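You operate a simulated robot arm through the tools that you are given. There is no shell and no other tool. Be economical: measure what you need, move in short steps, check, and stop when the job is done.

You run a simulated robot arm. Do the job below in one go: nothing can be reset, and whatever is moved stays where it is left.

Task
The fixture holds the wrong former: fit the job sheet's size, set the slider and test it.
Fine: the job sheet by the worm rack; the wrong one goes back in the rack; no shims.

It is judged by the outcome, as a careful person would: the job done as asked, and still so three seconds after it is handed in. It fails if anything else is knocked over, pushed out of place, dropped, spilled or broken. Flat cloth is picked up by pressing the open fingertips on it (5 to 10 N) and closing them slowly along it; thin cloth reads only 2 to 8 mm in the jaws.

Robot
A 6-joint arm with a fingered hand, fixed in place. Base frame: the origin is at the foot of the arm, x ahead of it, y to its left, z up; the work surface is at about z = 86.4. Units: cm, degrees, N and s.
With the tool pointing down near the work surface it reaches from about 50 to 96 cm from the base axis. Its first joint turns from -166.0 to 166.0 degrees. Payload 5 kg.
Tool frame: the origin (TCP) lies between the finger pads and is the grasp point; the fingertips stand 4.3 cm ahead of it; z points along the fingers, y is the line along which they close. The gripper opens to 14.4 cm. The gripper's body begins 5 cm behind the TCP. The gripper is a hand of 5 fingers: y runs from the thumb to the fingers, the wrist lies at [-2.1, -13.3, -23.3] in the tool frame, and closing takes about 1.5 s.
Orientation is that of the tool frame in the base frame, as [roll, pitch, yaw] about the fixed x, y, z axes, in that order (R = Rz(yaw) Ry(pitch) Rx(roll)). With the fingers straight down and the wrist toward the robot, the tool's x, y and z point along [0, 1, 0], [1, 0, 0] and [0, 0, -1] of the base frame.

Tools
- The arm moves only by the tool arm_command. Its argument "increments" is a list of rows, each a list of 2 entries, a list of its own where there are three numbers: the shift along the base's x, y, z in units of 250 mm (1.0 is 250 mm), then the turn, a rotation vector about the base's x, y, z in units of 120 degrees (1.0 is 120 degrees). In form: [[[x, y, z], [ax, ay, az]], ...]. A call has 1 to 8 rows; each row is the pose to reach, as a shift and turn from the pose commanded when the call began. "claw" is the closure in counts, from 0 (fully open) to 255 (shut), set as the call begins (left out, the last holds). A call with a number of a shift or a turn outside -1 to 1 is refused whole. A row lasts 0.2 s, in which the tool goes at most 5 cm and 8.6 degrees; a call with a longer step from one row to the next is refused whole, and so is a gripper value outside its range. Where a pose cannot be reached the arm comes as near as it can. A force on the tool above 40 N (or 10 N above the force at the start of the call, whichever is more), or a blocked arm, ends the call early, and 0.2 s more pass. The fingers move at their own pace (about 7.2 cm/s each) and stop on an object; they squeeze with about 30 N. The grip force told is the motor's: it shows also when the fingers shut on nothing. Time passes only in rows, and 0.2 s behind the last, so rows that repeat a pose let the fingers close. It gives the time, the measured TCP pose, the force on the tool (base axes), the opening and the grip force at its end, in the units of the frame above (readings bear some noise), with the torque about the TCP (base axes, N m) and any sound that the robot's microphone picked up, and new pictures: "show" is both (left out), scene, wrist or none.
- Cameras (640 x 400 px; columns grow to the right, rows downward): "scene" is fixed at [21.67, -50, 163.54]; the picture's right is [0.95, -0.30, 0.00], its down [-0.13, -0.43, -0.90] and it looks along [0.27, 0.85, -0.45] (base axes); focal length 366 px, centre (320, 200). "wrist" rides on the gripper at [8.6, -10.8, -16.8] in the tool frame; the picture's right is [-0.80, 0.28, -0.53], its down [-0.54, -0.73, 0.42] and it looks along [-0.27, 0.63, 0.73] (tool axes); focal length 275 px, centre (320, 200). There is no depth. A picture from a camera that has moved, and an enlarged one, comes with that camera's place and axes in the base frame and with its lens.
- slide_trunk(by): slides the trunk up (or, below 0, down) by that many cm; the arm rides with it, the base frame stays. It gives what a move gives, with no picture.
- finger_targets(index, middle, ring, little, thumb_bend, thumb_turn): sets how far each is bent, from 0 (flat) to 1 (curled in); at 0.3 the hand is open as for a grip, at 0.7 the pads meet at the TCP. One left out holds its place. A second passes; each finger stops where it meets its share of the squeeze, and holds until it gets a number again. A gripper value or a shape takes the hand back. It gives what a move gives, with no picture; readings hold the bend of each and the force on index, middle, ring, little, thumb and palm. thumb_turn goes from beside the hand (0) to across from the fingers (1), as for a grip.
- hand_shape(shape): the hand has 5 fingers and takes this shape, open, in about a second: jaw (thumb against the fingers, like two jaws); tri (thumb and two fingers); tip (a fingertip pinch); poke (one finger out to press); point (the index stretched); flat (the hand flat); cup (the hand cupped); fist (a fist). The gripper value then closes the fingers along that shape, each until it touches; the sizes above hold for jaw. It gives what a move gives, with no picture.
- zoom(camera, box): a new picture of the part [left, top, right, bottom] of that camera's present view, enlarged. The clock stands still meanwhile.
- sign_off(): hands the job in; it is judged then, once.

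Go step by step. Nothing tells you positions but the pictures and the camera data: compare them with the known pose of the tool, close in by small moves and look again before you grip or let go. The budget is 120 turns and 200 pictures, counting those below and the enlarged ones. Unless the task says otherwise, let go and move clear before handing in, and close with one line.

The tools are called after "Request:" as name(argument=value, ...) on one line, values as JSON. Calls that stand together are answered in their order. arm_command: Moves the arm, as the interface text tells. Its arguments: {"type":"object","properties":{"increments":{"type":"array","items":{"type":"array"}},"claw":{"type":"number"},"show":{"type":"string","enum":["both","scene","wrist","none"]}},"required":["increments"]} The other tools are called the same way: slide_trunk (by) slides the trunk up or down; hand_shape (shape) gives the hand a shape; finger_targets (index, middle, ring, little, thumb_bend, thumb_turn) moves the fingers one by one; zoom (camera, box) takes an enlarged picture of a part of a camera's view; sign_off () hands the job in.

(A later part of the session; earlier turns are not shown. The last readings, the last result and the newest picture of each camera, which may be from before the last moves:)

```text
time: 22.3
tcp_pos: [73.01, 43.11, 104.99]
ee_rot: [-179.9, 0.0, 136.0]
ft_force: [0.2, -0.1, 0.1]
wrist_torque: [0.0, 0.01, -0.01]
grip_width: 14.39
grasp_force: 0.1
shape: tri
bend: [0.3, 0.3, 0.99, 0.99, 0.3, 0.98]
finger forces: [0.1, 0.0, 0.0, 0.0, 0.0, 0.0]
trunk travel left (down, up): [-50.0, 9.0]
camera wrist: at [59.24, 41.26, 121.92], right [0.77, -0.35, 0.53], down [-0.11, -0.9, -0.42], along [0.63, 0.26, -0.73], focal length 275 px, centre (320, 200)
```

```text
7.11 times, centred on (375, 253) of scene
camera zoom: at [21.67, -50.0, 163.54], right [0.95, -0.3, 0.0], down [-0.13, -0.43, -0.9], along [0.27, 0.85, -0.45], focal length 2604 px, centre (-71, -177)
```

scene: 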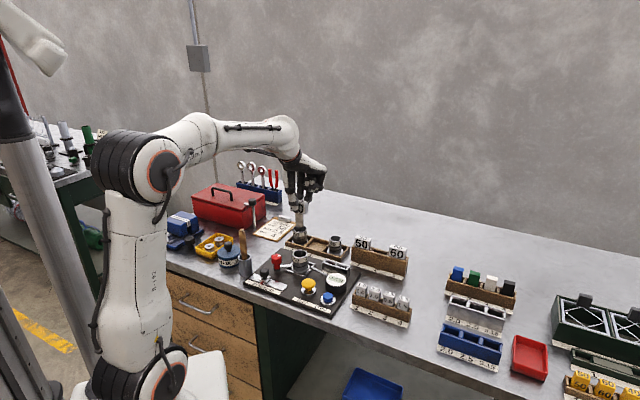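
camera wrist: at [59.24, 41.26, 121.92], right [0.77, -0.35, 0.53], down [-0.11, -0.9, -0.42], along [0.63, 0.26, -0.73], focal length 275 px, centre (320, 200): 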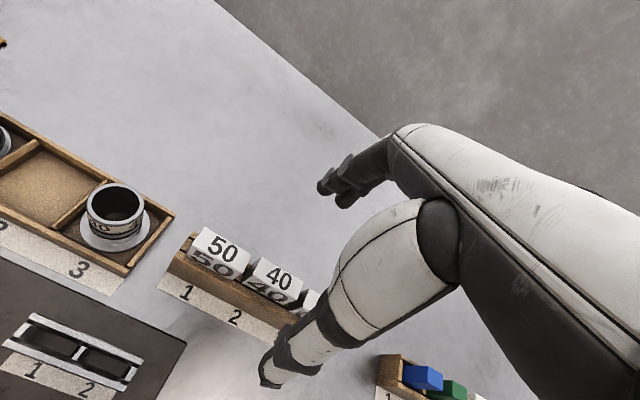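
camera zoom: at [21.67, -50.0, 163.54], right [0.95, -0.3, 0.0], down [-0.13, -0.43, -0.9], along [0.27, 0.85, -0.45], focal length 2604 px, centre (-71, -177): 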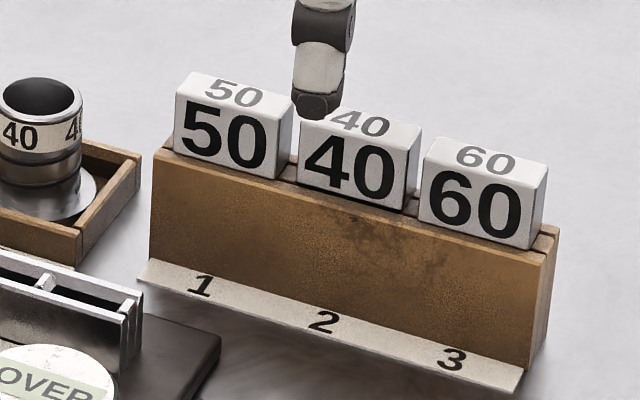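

The 40 former is seated in slot 2. The slot pitch is about 6.03 cm, so the 50 cap should be gripped at (68.63, 47.37). I'll move over there and check.

Request:
arm_command(increments=[[[-0.09, 0.085, 0], [0, 0, 0]], [[-0.175, 0.17, 0], [0, 0, 0]], [[-0.175, 0.17, -0.1], [0, 0, 0]], [[-0.175, 0.17, -0.2], [0, 0, 0]], [[-0.175, 0.17, -0.2], [0, 0, 0]]], show="wrist")

Request:
zoom(camera="scene", box=[325, 215, 415, 271])

Request:
zoom(camera="wrist", box=[240, 210, 400, 310])

```text
time: 23.5
tcp_pos: [68.63, 47.4, 99.97]
ee_rot: [180.0, 0.0, 135.9]
ft_force: [0.8, 0.5, -0.4]
wrist_torque: [-0.02, 0.02, 0.0]
grip_width: 14.38
grasp_force: 0.2
shape: tri
bend: [0.3, 0.3, 0.99, 0.99, 0.3, 0.98]
finger forces: [0.0, 0.0, 0.0, 0.0, 0.0, 0.0]
trunk travel left (down, up): [-50.0, 9.0]
camera wrist: at [54.77, 45.53, 116.87], right [0.77, -0.35, 0.53], down [-0.11, -0.9, -0.42], along [0.63, 0.26, -0.73], focal length 275 px, centre (320, 200)
```

wrist: 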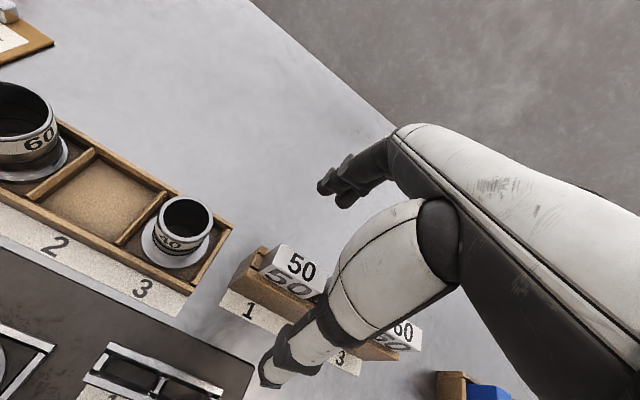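

```text
7.11 times, centred on (370, 243) of scene
camera zoom: at [21.67, -50.0, 163.54], right [0.95, -0.3, 0.0], down [-0.13, -0.43, -0.9], along [0.27, 0.85, -0.45], focal length 2604 px, centre (-36, -106)
```

zoom: 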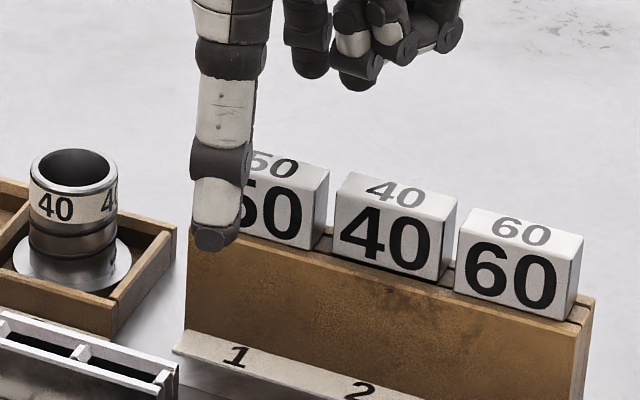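

```text
4.00 times, centred on (320, 260) of wrist
camera zoom: at [54.77, 45.53, 116.87], right [0.77, -0.35, 0.53], down [-0.11, -0.9, -0.42], along [0.63, 0.26, -0.73], focal length 1101 px, centre (320, -40)
```

zoom: 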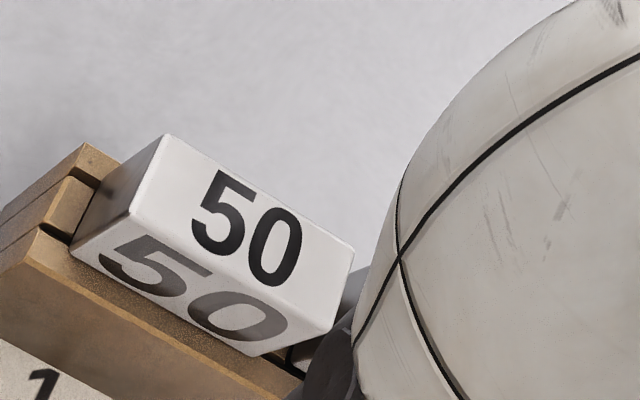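

It lines up as expected. I'll lower to the gripping height and compare with how the 40 cap looked in the grip.

Request:
arm_command(increments=[[[0, 0, -0.05], [0, 0, 0]], [[0, 0, -0.105], [0, 0, 0]], [[0, 0, -0.105], [0, 0, 0]]], show="wrist")

Request:
zoom(camera="wrist", box=[240, 210, 400, 310])

```text
time: 24.3
tcp_pos: [68.62, 47.31, 97.46]
ee_rot: [180.0, -0.1, 136.1]
ft_force: [-0.1, -0.1, -0.8]
wrist_torque: [0.01, -0.03, -0.01]
grip_width: 14.37
grasp_force: 0.0
shape: tri
bend: [0.3, 0.3, 0.99, 0.99, 0.3, 0.98]
finger forces: [0.0, 0.0, 0.0, 0.1, 0.1, 0.0]
trunk travel left (down, up): [-50.0, 9.0]
camera wrist: at [54.81, 45.45, 114.19], right [0.77, -0.35, 0.53], down [-0.11, -0.9, -0.42], along [0.63, 0.26, -0.73], focal length 275 px, centre (320, 200)
```

wrist: 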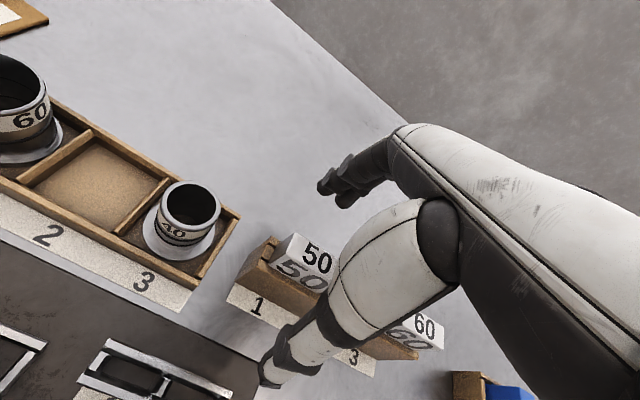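

```text
4.00 times, centred on (320, 260) of wrist
camera zoom: at [54.81, 45.45, 114.19], right [0.77, -0.35, 0.53], down [-0.11, -0.9, -0.42], along [0.63, 0.26, -0.73], focal length 1101 px, centre (320, -40)
```

zoom: 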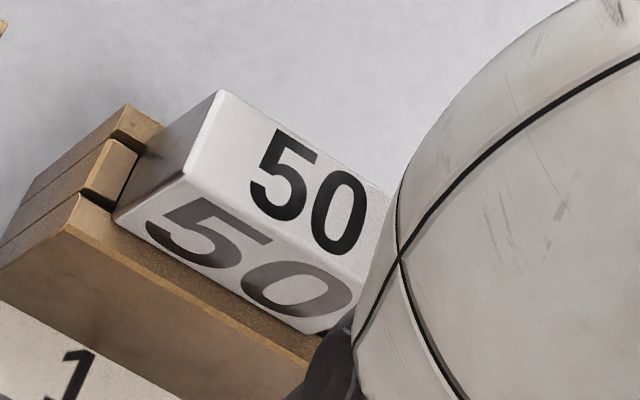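

The cap is about 3 mm left of where the 40 cap sat in the hand. I'll correct that and close.

Request:
arm_command(increments=[[[-0.011, 0.006, 0], [0, 0, 0]], [[-0.011, 0.006, 0], [0, 0, 0]], [[-0.011, 0.006, 0], [0, 0, 0]], [[-0.011, 0.006, 0], [0, 0, 0]], [[-0.011, 0.006, 0], [0, 0, 0]], [[-0.011, 0.006, 0], [0, 0, 0]], [[-0.011, 0.006, 0], [0, 0, 0]], [[-0.011, 0.006, 0], [0, 0, 0]]], claw=255, show="none")

Request:
zoom(camera="wrist", box=[240, 210, 400, 310])

Request:
zoom(camera="scene", box=[325, 215, 415, 271])

```text
time: 26.1
tcp_pos: [68.26, 47.46, 97.32]
ee_rot: [-179.9, 0.1, 136.0]
ft_force: [-0.7, 0.3, 0.2]
wrist_torque: [0.0, 0.01, -0.01]
grip_width: 1.71
grasp_force: 29.5
shape: tri
bend: [0.72, 0.66, 1.0, 1.0, 0.74, 1.0]
finger forces: [13.4, 13.0, 0.0, 0.1, 26.5, 0.1]
trunk travel left (down, up): [-50.0, 9.0]
```

```text
4.00 times, centred on (320, 260) of wrist
camera zoom: at [54.53, 45.63, 114.16], right [0.77, -0.35, 0.53], down [-0.11, -0.9, -0.42], along [0.63, 0.26, -0.73], focal length 1101 px, centre (320, -40)
```

zoom: 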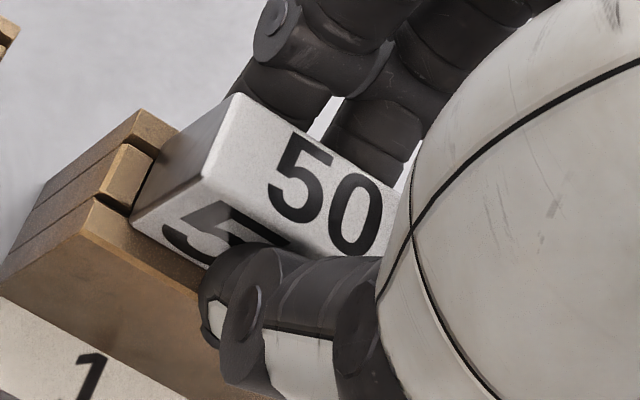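

```text
7.11 times, centred on (370, 243) of scene
camera zoom: at [21.67, -50.0, 163.54], right [0.95, -0.3, 0.0], down [-0.13, -0.43, -0.9], along [0.27, 0.85, -0.45], focal length 2604 px, centre (-36, -106)
```

zoom: 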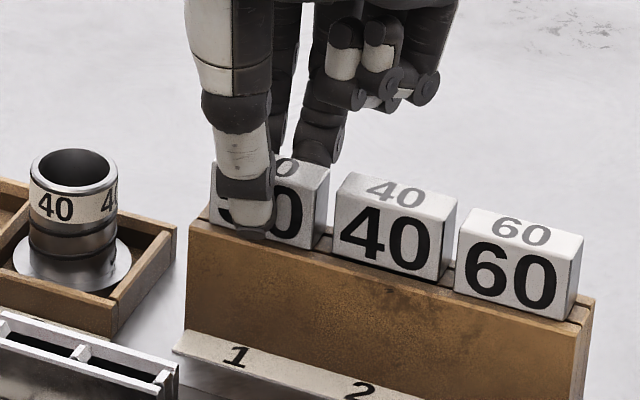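

The grip matches the earlier one exactly, so the fixture target is the same TCP (46.13, 48.37) with seating near z ≈ 98.65. I'll lift straight out.

Request:
arm_command(increments=[[[0, 0, 0.03], [0, 0, 0]], [[0, 0, 0.08], [0, 0, 0]], [[0, 0, 0.15], [0, 0, 0]], [[0, 0, 0.25], [0, 0, 0]], [[0, 0, 0.4], [0, 0, 0]], [[0, 0, 0.56], [0, 0, 0]], [[0, 0, 0.64], [0, 0, 0]]], show="scene")

Request:
arm_command(increments=[[[-0.17, 0.007, 0], [0, 0, 0]], [[-0.35, 0.014, 0], [0, 0, 0]], [[-0.53, 0.02, 0], [0, 0, 0]], [[-0.7, 0.028, 0], [0, 0, 0]], [[-0.83, 0.035, 0], [0, 0, 0]], [[-0.885, 0.036, 0], [0, 0, 0]], [[-0.885, 0.036, 0], [0, 0, 0]]], show="wrist")

Request:
zoom(camera="scene", box=[250, 200, 350, 262])

```text
time: 27.7
tcp_pos: [68.26, 47.43, 113.35]
ee_rot: [-179.9, -0.1, 135.8]
ft_force: [-0.6, -0.3, -1.9]
wrist_torque: [0.05, -0.04, -0.01]
grip_width: 1.68
grasp_force: 30.1
shape: tri
bend: [0.72, 0.66, 1.0, 1.0, 0.74, 1.0]
finger forces: [13.4, 13.1, 0.0, 0.0, 26.5, 0.0]
trunk travel left (down, up): [-50.0, 9.0]
```

scene: 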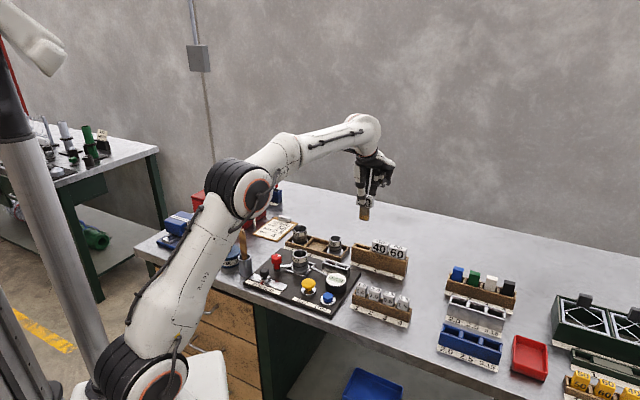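

```text
time: 29.3
tcp_pos: [46.25, 48.36, 113.47]
ee_rot: [180.0, 0.1, 136.0]
ft_force: [0.7, -0.1, -2.8]
wrist_torque: [0.02, 0.01, 0.02]
grip_width: 1.69
grasp_force: 29.9
shape: tri
bend: [0.72, 0.66, 1.0, 1.0, 0.74, 1.0]
finger forces: [13.2, 13.1, 0.0, 0.0, 26.5, 0.0]
trunk travel left (down, up): [-50.0, 9.0]
camera wrist: at [32.36, 46.47, 130.28], right [0.77, -0.35, 0.53], down [-0.11, -0.9, -0.42], along [0.63, 0.26, -0.73], focal length 275 px, centre (320, 200)
```

wrist: 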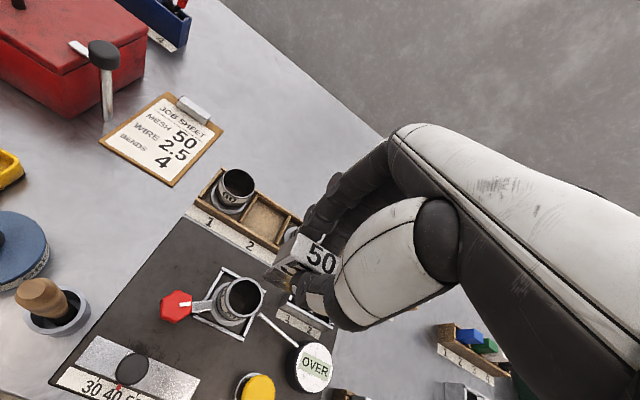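

```text
6.40 times, centred on (300, 231) of scene
camera zoom: at [21.67, -50.0, 163.54], right [0.95, -0.3, 0.0], down [-0.13, -0.43, -0.9], along [0.27, 0.85, -0.45], focal length 2344 px, centre (448, 2)
```

zoom: 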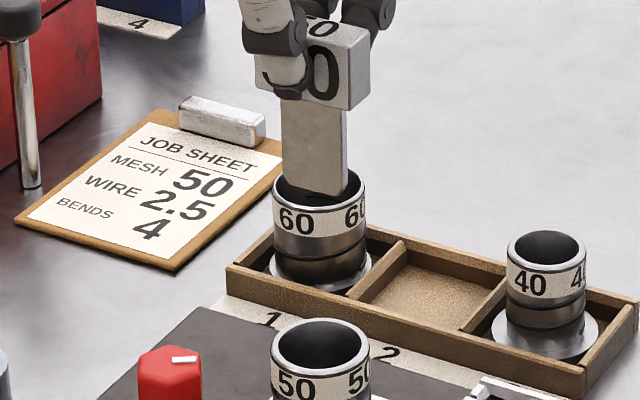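

The 50 blade looks right for the tube. I'll lower it to just above the rim and check.

Request:
arm_command(increments=[[[-0.003, 0, -0.1], [0, 0, 0]], [[-0.003, 0, -0.2], [0, 0, 0]], [[-0.003, 0, -0.3], [0, 0, 0]], [[-0.003, 0, -0.32], [0, 0, 0]], [[-0.003, 0, -0.32], [0, 0, 0]]], show="none")

Request:
zoom(camera="scene", box=[250, 215, 350, 277])

Request:
zoom(camera="wrist", box=[200, 200, 360, 300])

```text
time: 30.5
tcp_pos: [46.22, 48.31, 105.46]
ee_rot: [-179.9, 0.0, 135.9]
ft_force: [0.1, -0.3, -1.2]
wrist_torque: [0.0, 0.01, 0.0]
grip_width: 1.7
grasp_force: 30.0
shape: tri
bend: [0.72, 0.66, 1.0, 1.0, 0.74, 1.0]
finger forces: [13.4, 13.1, 0.0, 0.0, 26.5, 0.0]
trunk travel left (down, up): [-50.0, 9.0]
```

```text
6.40 times, centred on (300, 246) of scene
camera zoom: at [21.67, -50.0, 163.54], right [0.95, -0.3, 0.0], down [-0.13, -0.43, -0.9], along [0.27, 0.85, -0.45], focal length 2344 px, centre (448, -94)
```

zoom: 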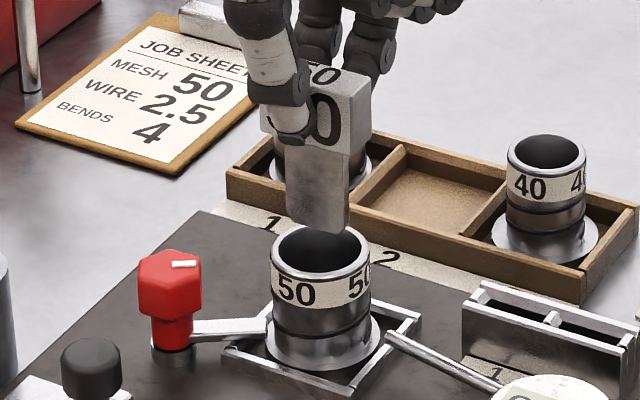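

```text
4.00 times, centred on (280, 250) of wrist
camera zoom: at [32.31, 46.48, 122.28], right [0.77, -0.35, 0.53], down [-0.11, -0.9, -0.42], along [0.63, 0.26, -0.73], focal length 1101 px, centre (480, 0)
```

zoom: 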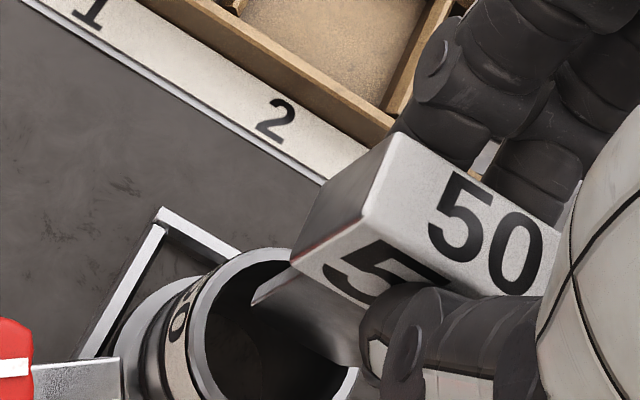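

The blade is centred over the tube. I'll lower in small steps, watching the force.

Request:
arm_command(increments=[[[-0.002, 0.002, -0.04], [0, 0, 0]], [[-0.002, 0.002, -0.08], [0, 0, 0]], [[-0.002, 0.002, -0.11], [0, 0, 0]], [[-0.002, 0.002, -0.14], [0, 0, 0]], [[-0.002, 0.002, -0.16], [0, 0, 0]], [[-0.002, 0.002, -0.16], [0, 0, 0]]], show="none")

Request:
zoom(camera="scene", box=[250, 215, 350, 277])

Request:
zoom(camera="wrist", box=[200, 200, 360, 300])

```text
time: 31.9
tcp_pos: [46.04, 48.53, 101.25]
ee_rot: [-180.0, 0.1, 136.0]
ft_force: [0.0, 0.3, -2.7]
wrist_torque: [-0.01, 0.02, 0.02]
grip_width: 1.7
grasp_force: 30.4
shape: tri
bend: [0.72, 0.66, 1.0, 1.0, 0.74, 1.0]
finger forces: [13.4, 13.1, 0.0, 0.0, 26.5, 0.0]
trunk travel left (down, up): [-50.0, 9.0]
```

```text
6.40 times, centred on (300, 246) of scene
camera zoom: at [21.67, -50.0, 163.54], right [0.95, -0.3, 0.0], down [-0.13, -0.43, -0.9], along [0.27, 0.85, -0.45], focal length 2344 px, centre (448, -94)
```

zoom: 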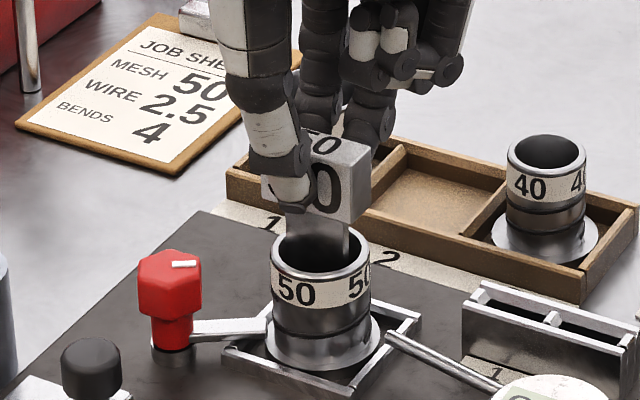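

```text
4.00 times, centred on (280, 250) of wrist
camera zoom: at [32.26, 46.56, 118.2], right [0.77, -0.35, 0.53], down [-0.11, -0.9, -0.42], along [0.63, 0.26, -0.73], focal length 1101 px, centre (480, 0)
```

zoom: 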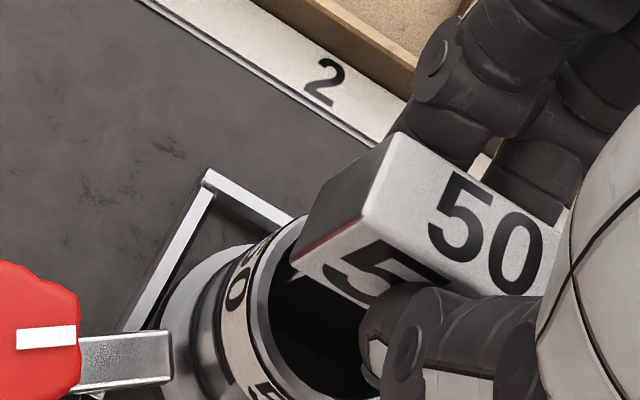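

The blade is inside the tube with no contact. I'll continue to seating height.

Request:
arm_command(increments=[[[0.001, -0.003, -0.03], [0, 0, 0]], [[0.003, -0.005, -0.06], [0, 0, 0]], [[0.003, -0.005, -0.08], [0, 0, 0]], [[0.003, -0.005, -0.1], [0, 0, 0]], [[0.003, -0.005, -0.112], [0, 0, 0]], [[0.003, -0.005, -0.118], [0, 0, 0]]], show="none")

Request:
zoom(camera="scene", box=[250, 215, 350, 277])

```text
time: 33.3
tcp_pos: [46.04, 48.38, 98.48]
ee_rot: [179.9, 0.0, 136.0]
ft_force: [-1.2, -0.3, 4.1]
wrist_torque: [0.02, -0.01, -0.03]
grip_width: 1.69
grasp_force: 30.1
shape: tri
bend: [0.72, 0.66, 1.0, 1.0, 0.74, 1.0]
finger forces: [13.6, 13.3, 0.1, 0.0, 28.0, 0.1]
trunk travel left (down, up): [-50.0, 9.0]
```

```text
6.40 times, centred on (300, 246) of scene
camera zoom: at [21.67, -50.0, 163.54], right [0.95, -0.3, 0.0], down [-0.13, -0.43, -0.9], along [0.27, 0.85, -0.45], focal length 2344 px, centre (448, -94)
```

zoom: 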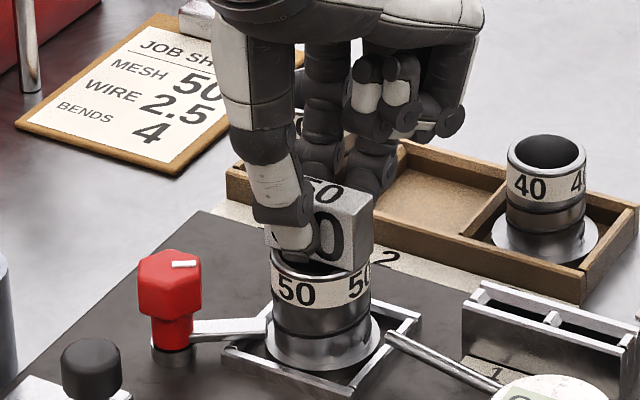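

It touches at the expected seating height, with the cap level with where the 40 was. I'll press slightly, release and rise.

Request:
arm_command(increments=[[[0, 0, -0.008], [0, 0, 0]], [[0, 0, -0.008], [0, 0, 0]]], show="none")

Request:
arm_command(increments=[[[0, 0, 0.01], [0, 0, 0]], [[0, 0, 0.01], [0, 0, 0]], [[0, 0, 0.01], [0, 0, 0]], [[0, 0, 0.01], [0, 0, 0]], [[0, 0, 0.01], [0, 0, 0]], [[0, 0, 0.1], [0, 0, 0]], [[0, 0, 0.25], [0, 0, 0]], [[0, 0, 0.42], [0, 0, 0]]], claw=0, show="wrist")

Request:
zoom(camera="scene", box=[240, 220, 360, 295])

```text
time: 33.9
tcp_pos: [46.13, 48.39, 98.4]
ee_rot: [179.9, 0.0, 136.0]
ft_force: [-0.9, -0.8, 15.4]
wrist_torque: [-0.03, 0.08, -0.02]
grip_width: 1.74
grasp_force: 29.5
shape: tri
bend: [0.72, 0.66, 1.0, 1.0, 0.74, 1.0]
finger forces: [15.0, 14.5, 0.0, 0.0, 30.6, 0.1]
trunk travel left (down, up): [-50.0, 9.0]
```

```text
time: 35.7
tcp_pos: [46.2, 48.16, 108.72]
ee_rot: [-179.9, 0.0, 136.0]
ft_force: [0.0, 0.0, -1.1]
wrist_torque: [0.04, -0.01, -0.02]
grip_width: 14.35
grasp_force: 0.1
shape: tri
bend: [0.3, 0.3, 0.99, 0.99, 0.3, 0.98]
finger forces: [0.0, 0.0, 0.0, 0.0, 0.1, 0.0]
trunk travel left (down, up): [-50.0, 9.0]
camera wrist: at [32.34, 46.36, 125.54], right [0.77, -0.35, 0.53], down [-0.11, -0.9, -0.42], along [0.63, 0.26, -0.73], focal length 275 px, centre (320, 200)
```

wrist: 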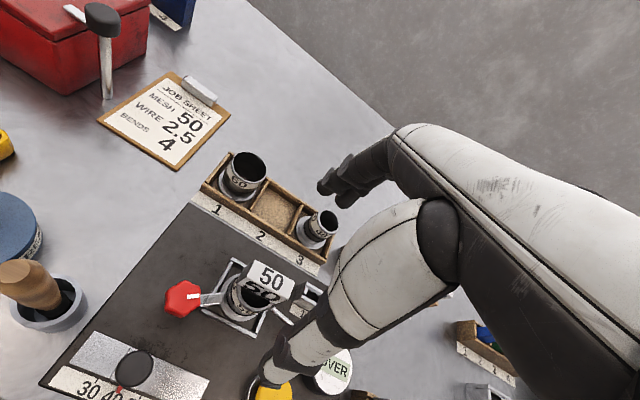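

```text
5.33 times, centred on (300, 258) of scene
camera zoom: at [21.67, -50.0, 163.54], right [0.95, -0.3, 0.0], down [-0.13, -0.43, -0.9], along [0.27, 0.85, -0.45], focal length 1953 px, centre (427, -107)
```

zoom: 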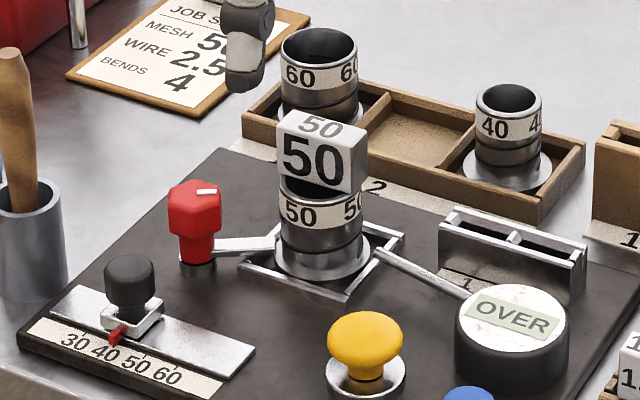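

The 50 former is seated in the fixture. Next is the slider; I'll move to a viewpoint for its scale.

Request:
arm_command(increments=[[[-0.07, -0.15, 0.05], [0, 0, 0]], [[-0.14, -0.3, 0.1], [0, 0, 0]], [[-0.21, -0.46, 0.13], [0, 0, 0]], [[-0.28, -0.61, 0.13], [0, 0, 0]], [[-0.28, -0.61, 0.13], [0, 0, 0]]], show="wrist")

Request:
zoom(camera="scene", box=[235, 255, 299, 295])

```text
time: 36.9
tcp_pos: [39.02, 32.94, 111.99]
ee_rot: [180.0, 0.0, 135.9]
ft_force: [-0.7, -1.4, -0.2]
wrist_torque: [0.01, 0.0, -0.01]
grip_width: 14.41
grasp_force: 0.0
shape: tri
bend: [0.3, 0.3, 0.99, 0.99, 0.3, 0.98]
finger forces: [0.0, 0.1, 0.0, 0.0, 0.1, 0.0]
trunk travel left (down, up): [-50.0, 9.0]
camera wrist: at [25.25, 31.11, 128.85], right [0.77, -0.35, 0.53], down [-0.11, -0.9, -0.42], along [0.63, 0.26, -0.73], focal length 275 px, centre (320, 200)
```

wrist: 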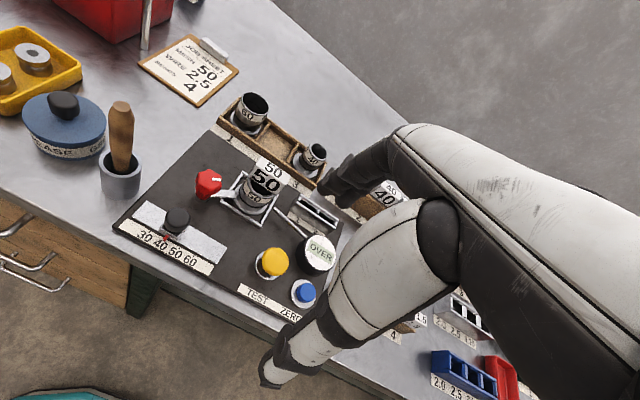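

```text
10.00 times, centred on (267, 275) of scene
camera zoom: at [21.67, -50.0, 163.54], right [0.95, -0.3, 0.0], down [-0.13, -0.43, -0.9], along [0.27, 0.85, -0.45], focal length 3663 px, centre (850, -550)
```

zoom: 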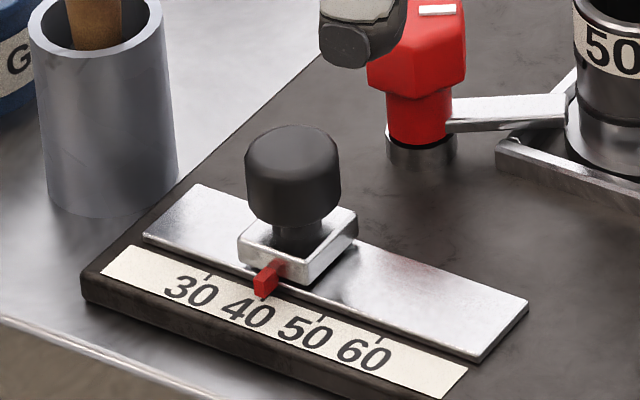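

The pointer is at 40 and the tick spacing is about 2.2 cm. I'll zoom in from the wrist to locate the knob.

Request:
zoom(camera="wrist", box=[105, 165, 265, 265])

```text
4.00 times, centred on (185, 215) of wrist
camera zoom: at [25.25, 31.11, 128.85], right [0.77, -0.35, 0.53], down [-0.11, -0.9, -0.42], along [0.63, 0.26, -0.73], focal length 1101 px, centre (860, 140)
```

zoom: 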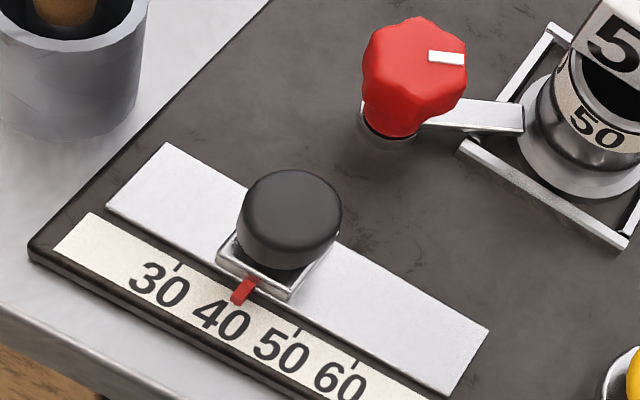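

The slider knob is at about (33.4, 45.6) with its top near z ≈ 91.5, and the red clamp knob stands about 7 cm behind it. I'll half-close the hand first so the fingers clear the red knob, then hover over the slider.

Request:
arm_command(increments=[[[-0.04, 0.1, 0], [0, 0, 0]], [[-0.09, 0.22, 0], [0, 0, 0]], [[-0.14, 0.35, -0.02], [0, 0, 0]], [[-0.19, 0.45, -0.1], [0, 0, 0]], [[-0.224, 0.508, -0.2], [0, 0, 0]], [[-0.224, 0.508, -0.34], [0, 0, 0]], [[-0.224, 0.508, -0.44], [0, 0, 0]], [[-0.224, 0.508, -0.44], [0, 0, 0]]], claw=140)

Request:
zoom(camera="scene", box=[225, 235, 321, 295])

```text
time: 38.7
tcp_pos: [33.69, 45.79, 100.95]
ee_rot: [-180.0, 0.0, 136.0]
ft_force: [0.1, -0.6, 0.8]
wrist_torque: [-0.04, 0.02, 0.01]
grip_width: 6.54
grasp_force: 0.0
shape: tri
bend: [0.74, 0.47, 0.99, 0.99, 0.72, 1.0]
finger forces: [0.0, 0.0, 0.0, 0.0, 0.0, 0.0]
trunk travel left (down, up): [-50.0, 9.0]
camera wrist: at [19.9, 43.91, 117.81], right [0.77, -0.35, 0.53], down [-0.11, -0.9, -0.42], along [0.63, 0.26, -0.73], focal length 275 px, centre (320, 200)
```

scene: 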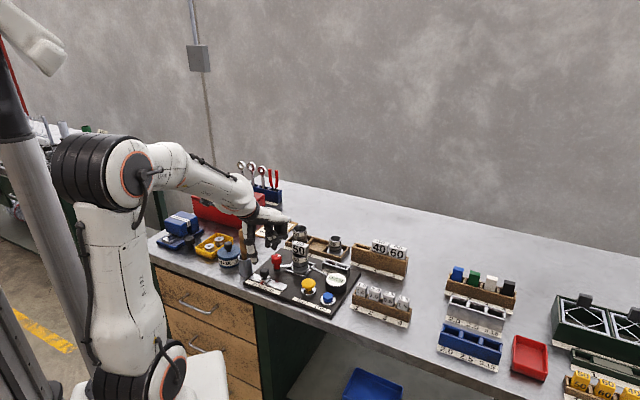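
wrist: 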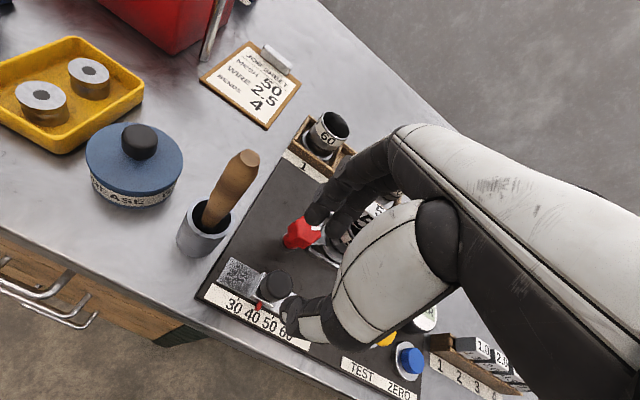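

```text
6.67 times, centred on (273, 265) of scene
camera zoom: at [21.67, -50.0, 163.54], right [0.95, -0.3, 0.0], down [-0.13, -0.43, -0.9], along [0.27, 0.85, -0.45], focal length 2442 px, centre (633, -233)
```

zoom: 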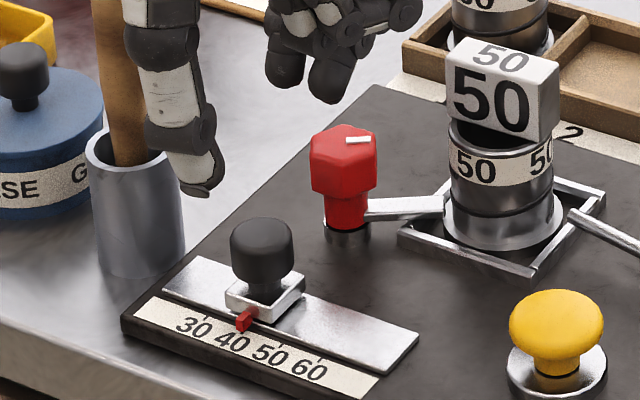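

Here the thumb and index are already closed in this shape, so I'll set the fingers individually to a modest opening and centre on the knob.

Request:
finger_targets(index=0.5, middle=0.48, thumb_bend=0.5)

Request:
arm_command(increments=[[[-0.018, -0.019, -0.06], [0, 0, 0]], [[-0.018, -0.019, -0.14], [0, 0, 0]], [[-0.018, -0.019, -0.14], [0, 0, 0]]], show="wrist")

Request:
zoom(camera="scene", box=[225, 235, 321, 295])

Request:
zoom(camera="wrist", box=[200, 210, 360, 310])

```text
time: 39.7
tcp_pos: [33.6, 45.75, 101.04]
ee_rot: [-179.9, 0.1, 136.0]
ft_force: [0.3, 0.7, 0.1]
wrist_torque: [-0.02, -0.01, 0.0]
grip_width: 7.81
grasp_force: 0.1
shape: fingers
bend: [0.5, 0.48, 0.99, 0.99, 0.5, 1.0]
finger forces: [0.1, 0.0, 0.0, 0.1, 0.1, 0.1]
trunk travel left (down, up): [-50.0, 9.0]
```

```text
time: 40.5
tcp_pos: [33.2, 45.29, 97.4]
ee_rot: [180.0, 0.1, 136.0]
ft_force: [1.9, 0.4, 0.5]
wrist_torque: [-0.01, -0.01, -0.02]
grip_width: 7.79
grasp_force: 0.1
shape: fingers
bend: [0.5, 0.48, 0.99, 0.99, 0.5, 1.0]
finger forces: [0.0, 0.9, 0.0, 0.1, 0.0, 0.0]
trunk travel left (down, up): [-50.0, 9.0]
camera wrist: at [19.41, 43.45, 114.25], right [0.77, -0.35, 0.53], down [-0.11, -0.9, -0.42], along [0.63, 0.26, -0.73], focal length 275 px, centre (320, 200)
```

wrist: 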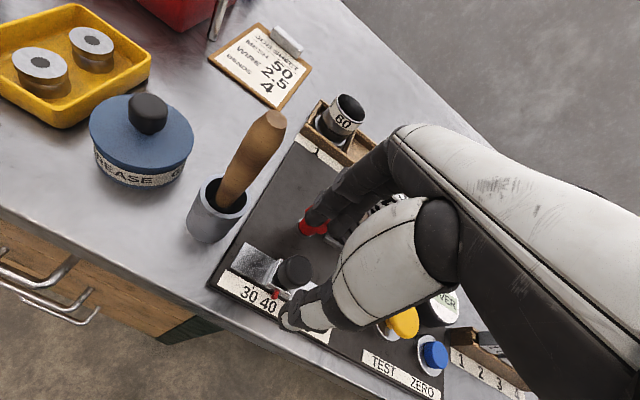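

```text
6.67 times, centred on (273, 265) of scene
camera zoom: at [21.67, -50.0, 163.54], right [0.95, -0.3, 0.0], down [-0.13, -0.43, -0.9], along [0.27, 0.85, -0.45], focal length 2442 px, centre (633, -233)
```

zoom: 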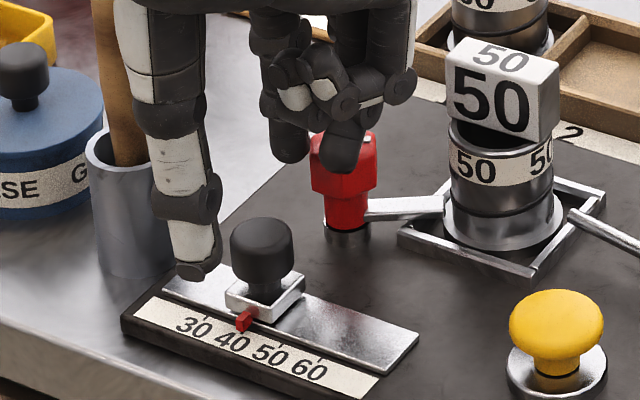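

```text
4.00 times, centred on (280, 260) of wrist
camera zoom: at [19.41, 43.45, 114.25], right [0.77, -0.35, 0.53], down [-0.11, -0.9, -0.42], along [0.63, 0.26, -0.73], focal length 1101 px, centre (480, -40)
```

zoom: 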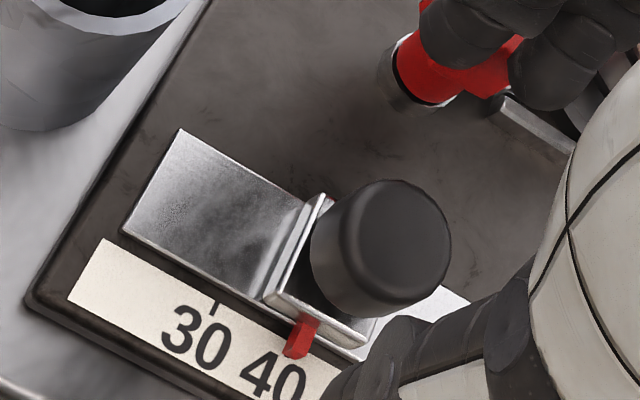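

The middle finger brushed the red knob (0.9 N). I'll rise at once, bring the fingers in more, and recheck the red knob.

Request:
arm_command(increments=[[[-0.01, -0.01, 0.03], [0, 0, 0]], [[-0.01, -0.01, 0.12], [0, 0, 0]], [[0, 0, 0.12], [0, 0, 0]]], show="none")

Request:
finger_targets(index=0.6, middle=0.57, thumb_bend=0.5)

Request:
zoom(camera="scene", box=[225, 235, 321, 295])

Request:
zoom(camera="wrist", box=[200, 190, 360, 290])

```text
time: 41.3
tcp_pos: [33.08, 45.27, 100.51]
ee_rot: [-180.0, 0.0, 136.0]
ft_force: [-0.6, -0.2, 1.0]
wrist_torque: [0.0, 0.0, 0.0]
grip_width: 7.8
grasp_force: 0.1
shape: fingers
bend: [0.5, 0.48, 0.99, 0.99, 0.5, 1.0]
finger forces: [0.0, 0.0, 0.1, 0.0, 0.0, 0.0]
trunk travel left (down, up): [-50.0, 9.0]
```

```text
time: 42.3
tcp_pos: [33.1, 45.17, 100.51]
ee_rot: [180.0, -0.1, 136.0]
ft_force: [0.5, -0.1, -0.6]
wrist_torque: [0.03, -0.01, 0.03]
grip_width: 6.03
grasp_force: 0.2
shape: fingers
bend: [0.6, 0.56, 0.99, 0.99, 0.5, 1.0]
finger forces: [0.0, 0.0, 0.1, 0.0, 0.0, 0.0]
trunk travel left (down, up): [-50.0, 9.0]
```

```text
6.67 times, centred on (273, 265) of scene
camera zoom: at [21.67, -50.0, 163.54], right [0.95, -0.3, 0.0], down [-0.13, -0.43, -0.9], along [0.27, 0.85, -0.45], focal length 2442 px, centre (633, -233)
```

zoom: 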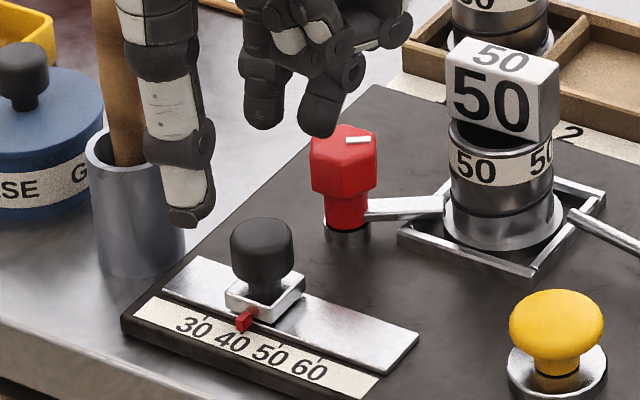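

```text
4.00 times, centred on (280, 240) of wrist
camera zoom: at [19.31, 43.39, 117.31], right [0.77, -0.35, 0.53], down [-0.11, -0.9, -0.42], along [0.63, 0.26, -0.73], focal length 1101 px, centre (480, 40)
```

zoom: 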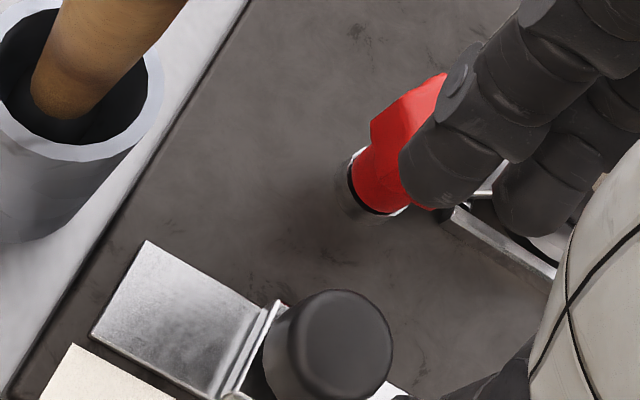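

The red knob is unmoved and the fingers now have more clearance. I'll lower carefully around the slider knob.

Request:
arm_command(increments=[[[0, 0, -0.06], [0, 0, 0]], [[0, 0, -0.12], [0, 0, 0]], [[0, 0, -0.16], [0, 0, 0]], [[0, 0, -0.16], [0, 0, 0]]], show="none")

Request:
zoom(camera="scene", box=[225, 235, 321, 295])

Request:
zoom(camera="wrist", box=[220, 200, 380, 300])

```text
time: 43.3
tcp_pos: [32.94, 45.43, 96.34]
ee_rot: [180.0, 0.0, 136.0]
ft_force: [0.7, -1.4, 0.2]
wrist_torque: [0.01, 0.01, -0.02]
grip_width: 5.99
grasp_force: 0.1
shape: fingers
bend: [0.6, 0.56, 0.99, 0.99, 0.5, 1.0]
finger forces: [0.0, 0.0, 0.1, 0.0, 0.0, 0.0]
trunk travel left (down, up): [-50.0, 9.0]
```

```text
6.67 times, centred on (273, 265) of scene
camera zoom: at [21.67, -50.0, 163.54], right [0.95, -0.3, 0.0], down [-0.13, -0.43, -0.9], along [0.27, 0.85, -0.45], focal length 2442 px, centre (633, -233)
```

zoom: 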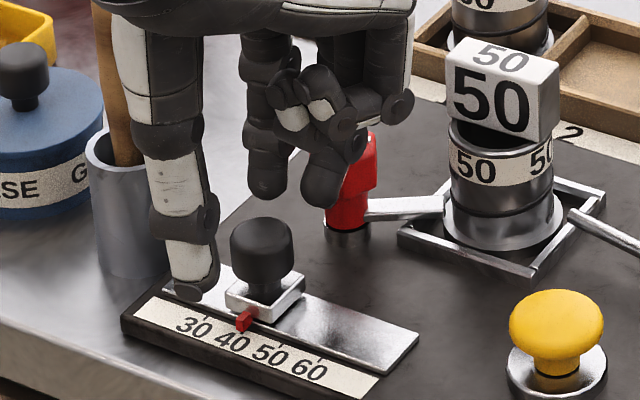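

```text
4.00 times, centred on (300, 250) of wrist
camera zoom: at [19.22, 43.4, 113.23], right [0.77, -0.35, 0.53], down [-0.11, -0.9, -0.42], along [0.63, 0.26, -0.73], focal length 1101 px, centre (400, 0)
```

zoom: 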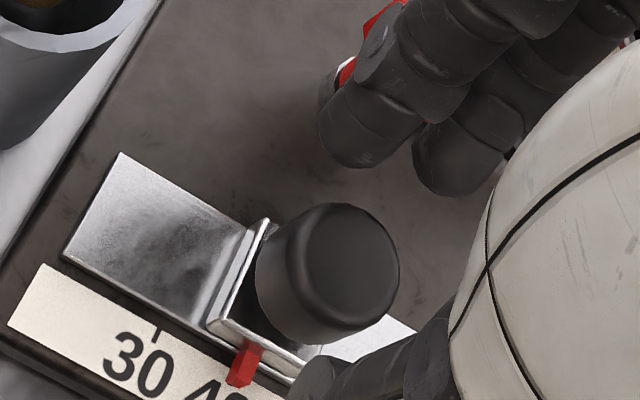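

No contact so far. I'll nudge toward the knob centre and lower the last 2 cm.

Request:
arm_command(increments=[[[0.012, -0.006, -0.02], [0, 0, 0]], [[0.014, -0.008, -0.05], [0, 0, 0]], [[0.014, -0.008, -0.075], [0, 0, 0]], [[0.014, -0.008, -0.075], [0, 0, 0]]], show="none")

Request:
zoom(camera="scene", box=[225, 235, 321, 295])

Request:
zoom(camera="wrist", box=[220, 200, 380, 300])

```text
time: 44.1
tcp_pos: [33.69, 45.45, 95.49]
ee_rot: [178.9, -0.3, 136.0]
ft_force: [-0.5, -6.0, 15.5]
wrist_torque: [0.24, -0.69, -0.25]
grip_width: 6.02
grasp_force: 8.8
shape: fingers
bend: [0.6, 0.59, 0.99, 0.99, 0.5, 1.0]
finger forces: [0.1, 17.1, 0.0, 0.0, 0.1, 0.1]
trunk travel left (down, up): [-50.0, 9.0]
stopped in row 4: the force on the tool passed its limit at 43 N (the readings are from after the stop); the commanded pose is now the measured one
```

```text
6.67 times, centred on (273, 265) of scene
camera zoom: at [21.67, -50.0, 163.54], right [0.95, -0.3, 0.0], down [-0.13, -0.43, -0.9], along [0.27, 0.85, -0.45], focal length 2442 px, centre (633, -233)
```

zoom: 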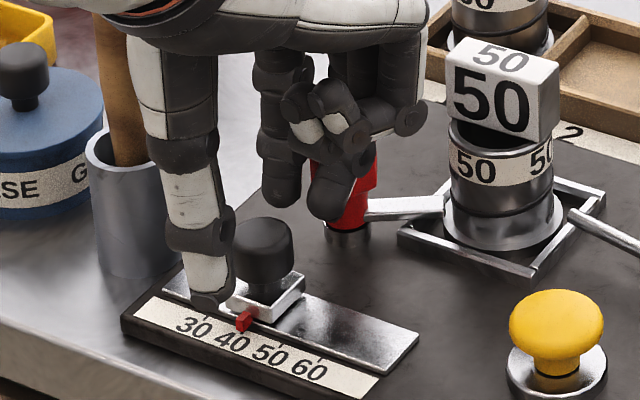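

```text
4.00 times, centred on (300, 250) of wrist
camera zoom: at [19.72, 43.3, 112.18], right [0.77, -0.36, 0.54], down [-0.11, -0.89, -0.44], along [0.63, 0.28, -0.72], focal length 1101 px, centre (400, 0)
```

zoom: 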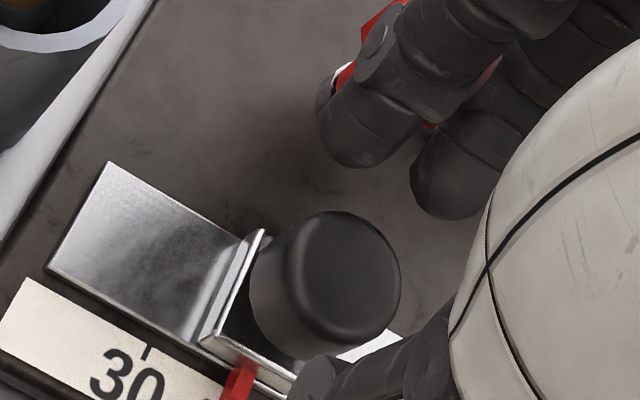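

The middle finger met the red knob. I'll back off straight up at once and inspect it.

Request:
arm_command(increments=[[[0, 0, 0.04], [0, 0, 0]], [[0, 0, 0.16], [0, 0, 0]], [[0, 0, 0.3], [0, 0, 0]], [[0, 0, 0.44], [0, 0, 0]], [[0, 0, 0.44], [0, 0, 0]]], show="wrist")

Request:
zoom(camera="scene", box=[240, 225, 352, 295])

```text
time: 45.3
tcp_pos: [33.72, 45.51, 106.04]
ee_rot: [179.3, -0.2, 136.1]
ft_force: [-0.7, 0.4, 0.0]
wrist_torque: [0.01, 0.02, 0.01]
grip_width: 6.05
grasp_force: 0.0
shape: fingers
bend: [0.6, 0.56, 0.99, 0.99, 0.5, 1.0]
finger forces: [0.1, 0.0, 0.0, 0.0, 0.0, 0.1]
trunk travel left (down, up): [-50.0, 9.0]
camera wrist: at [19.77, 43.26, 122.9], right [0.77, -0.35, 0.53], down [-0.11, -0.89, -0.43], along [0.63, 0.27, -0.72], focal length 275 px, centre (320, 200)
```

wrist: 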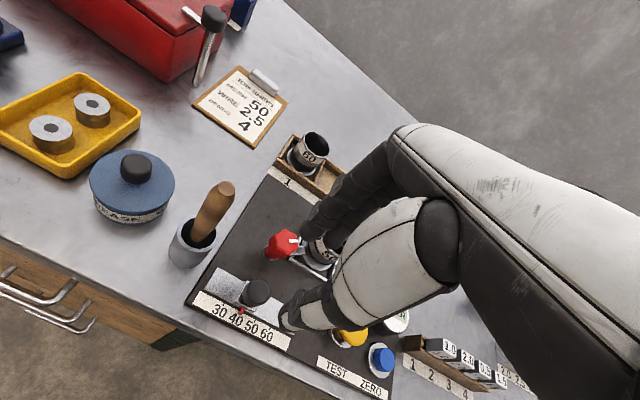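

```text
5.71 times, centred on (296, 260) of scene
camera zoom: at [21.67, -50.0, 163.54], right [0.95, -0.3, 0.0], down [-0.13, -0.43, -0.9], along [0.27, 0.85, -0.45], focal length 2093 px, centre (457, -143)
```

zoom: 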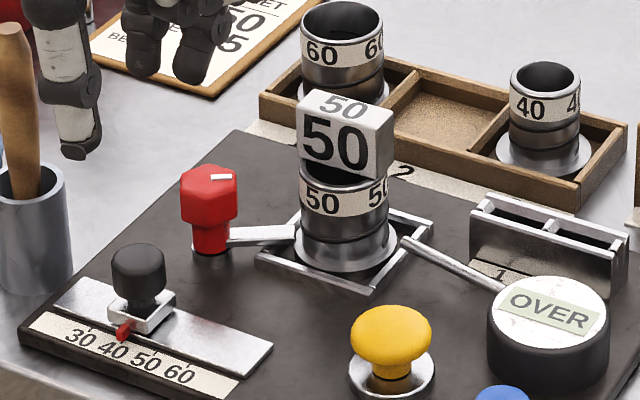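

The red knob's mark and the slider are both unchanged. I'll turn the hand about 54° clockwise so the fingers point away from the red knob, at a safe height.

Request:
arm_command(increments=[[[0, 0, 0.1], [0, 0, -0.065]], [[0, 0, 0.16], [0, 0, -0.13]], [[0, 0, 0.16], [0, 0, -0.195]], [[0, 0, 0.16], [0, 0, -0.26]], [[0, 0, 0.16], [0, 0, -0.325]], [[0, 0, 0.16], [0, 0, -0.39]], [[0, 0, 0.16], [0, 0, -0.45]], [[0, 0, 0.16], [0, 0, -0.45]]])

Request:
finger_targets(index=0.48, middle=0.46, thumb_bend=0.48)

```text
time: 47.1
tcp_pos: [33.56, 45.59, 110.24]
ee_rot: [179.1, -0.2, 81.9]
ft_force: [0.4, 0.1, -0.4]
wrist_torque: [0.01, 0.01, -0.01]
grip_width: 6.01
grasp_force: 0.1
shape: fingers
bend: [0.6, 0.56, 0.99, 0.99, 0.5, 1.0]
finger forces: [0.0, 0.1, 0.0, 0.1, 0.1, 0.0]
trunk travel left (down, up): [-50.0, 9.0]
camera wrist: at [23.73, 55.45, 126.91], right [0.16, -0.83, 0.53], down [-0.79, -0.44, -0.43], along [0.59, -0.35, -0.72], focal length 275 px, centre (320, 200)
```

scene: 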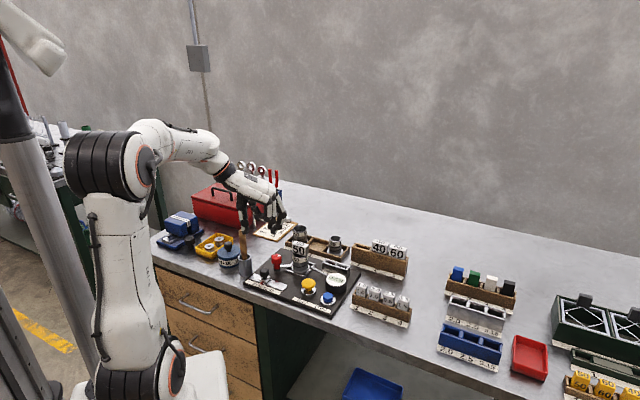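
wrist: 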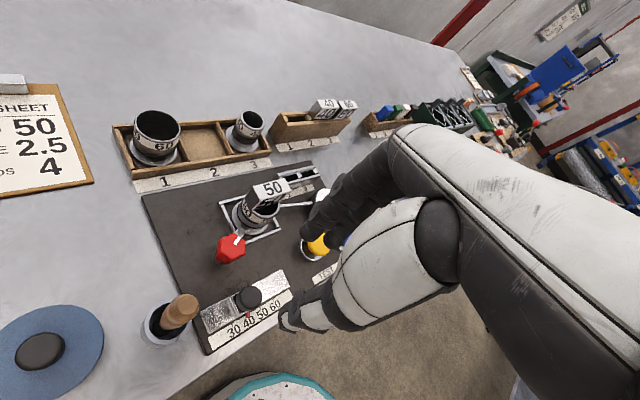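

```text
time: 48.1
tcp_pos: [33.52, 45.5, 110.05]
ee_rot: [179.3, -0.2, 82.1]
ft_force: [0.7, -0.4, 0.6]
wrist_torque: [-0.01, -0.01, 0.01]
grip_width: 8.5
grasp_force: 0.0
shape: fingers
bend: [0.48, 0.46, 0.99, 0.99, 0.48, 1.0]
finger forces: [0.0, 0.0, 0.1, 0.0, 0.0, 0.0]
trunk travel left (down, up): [-50.0, 9.0]
```

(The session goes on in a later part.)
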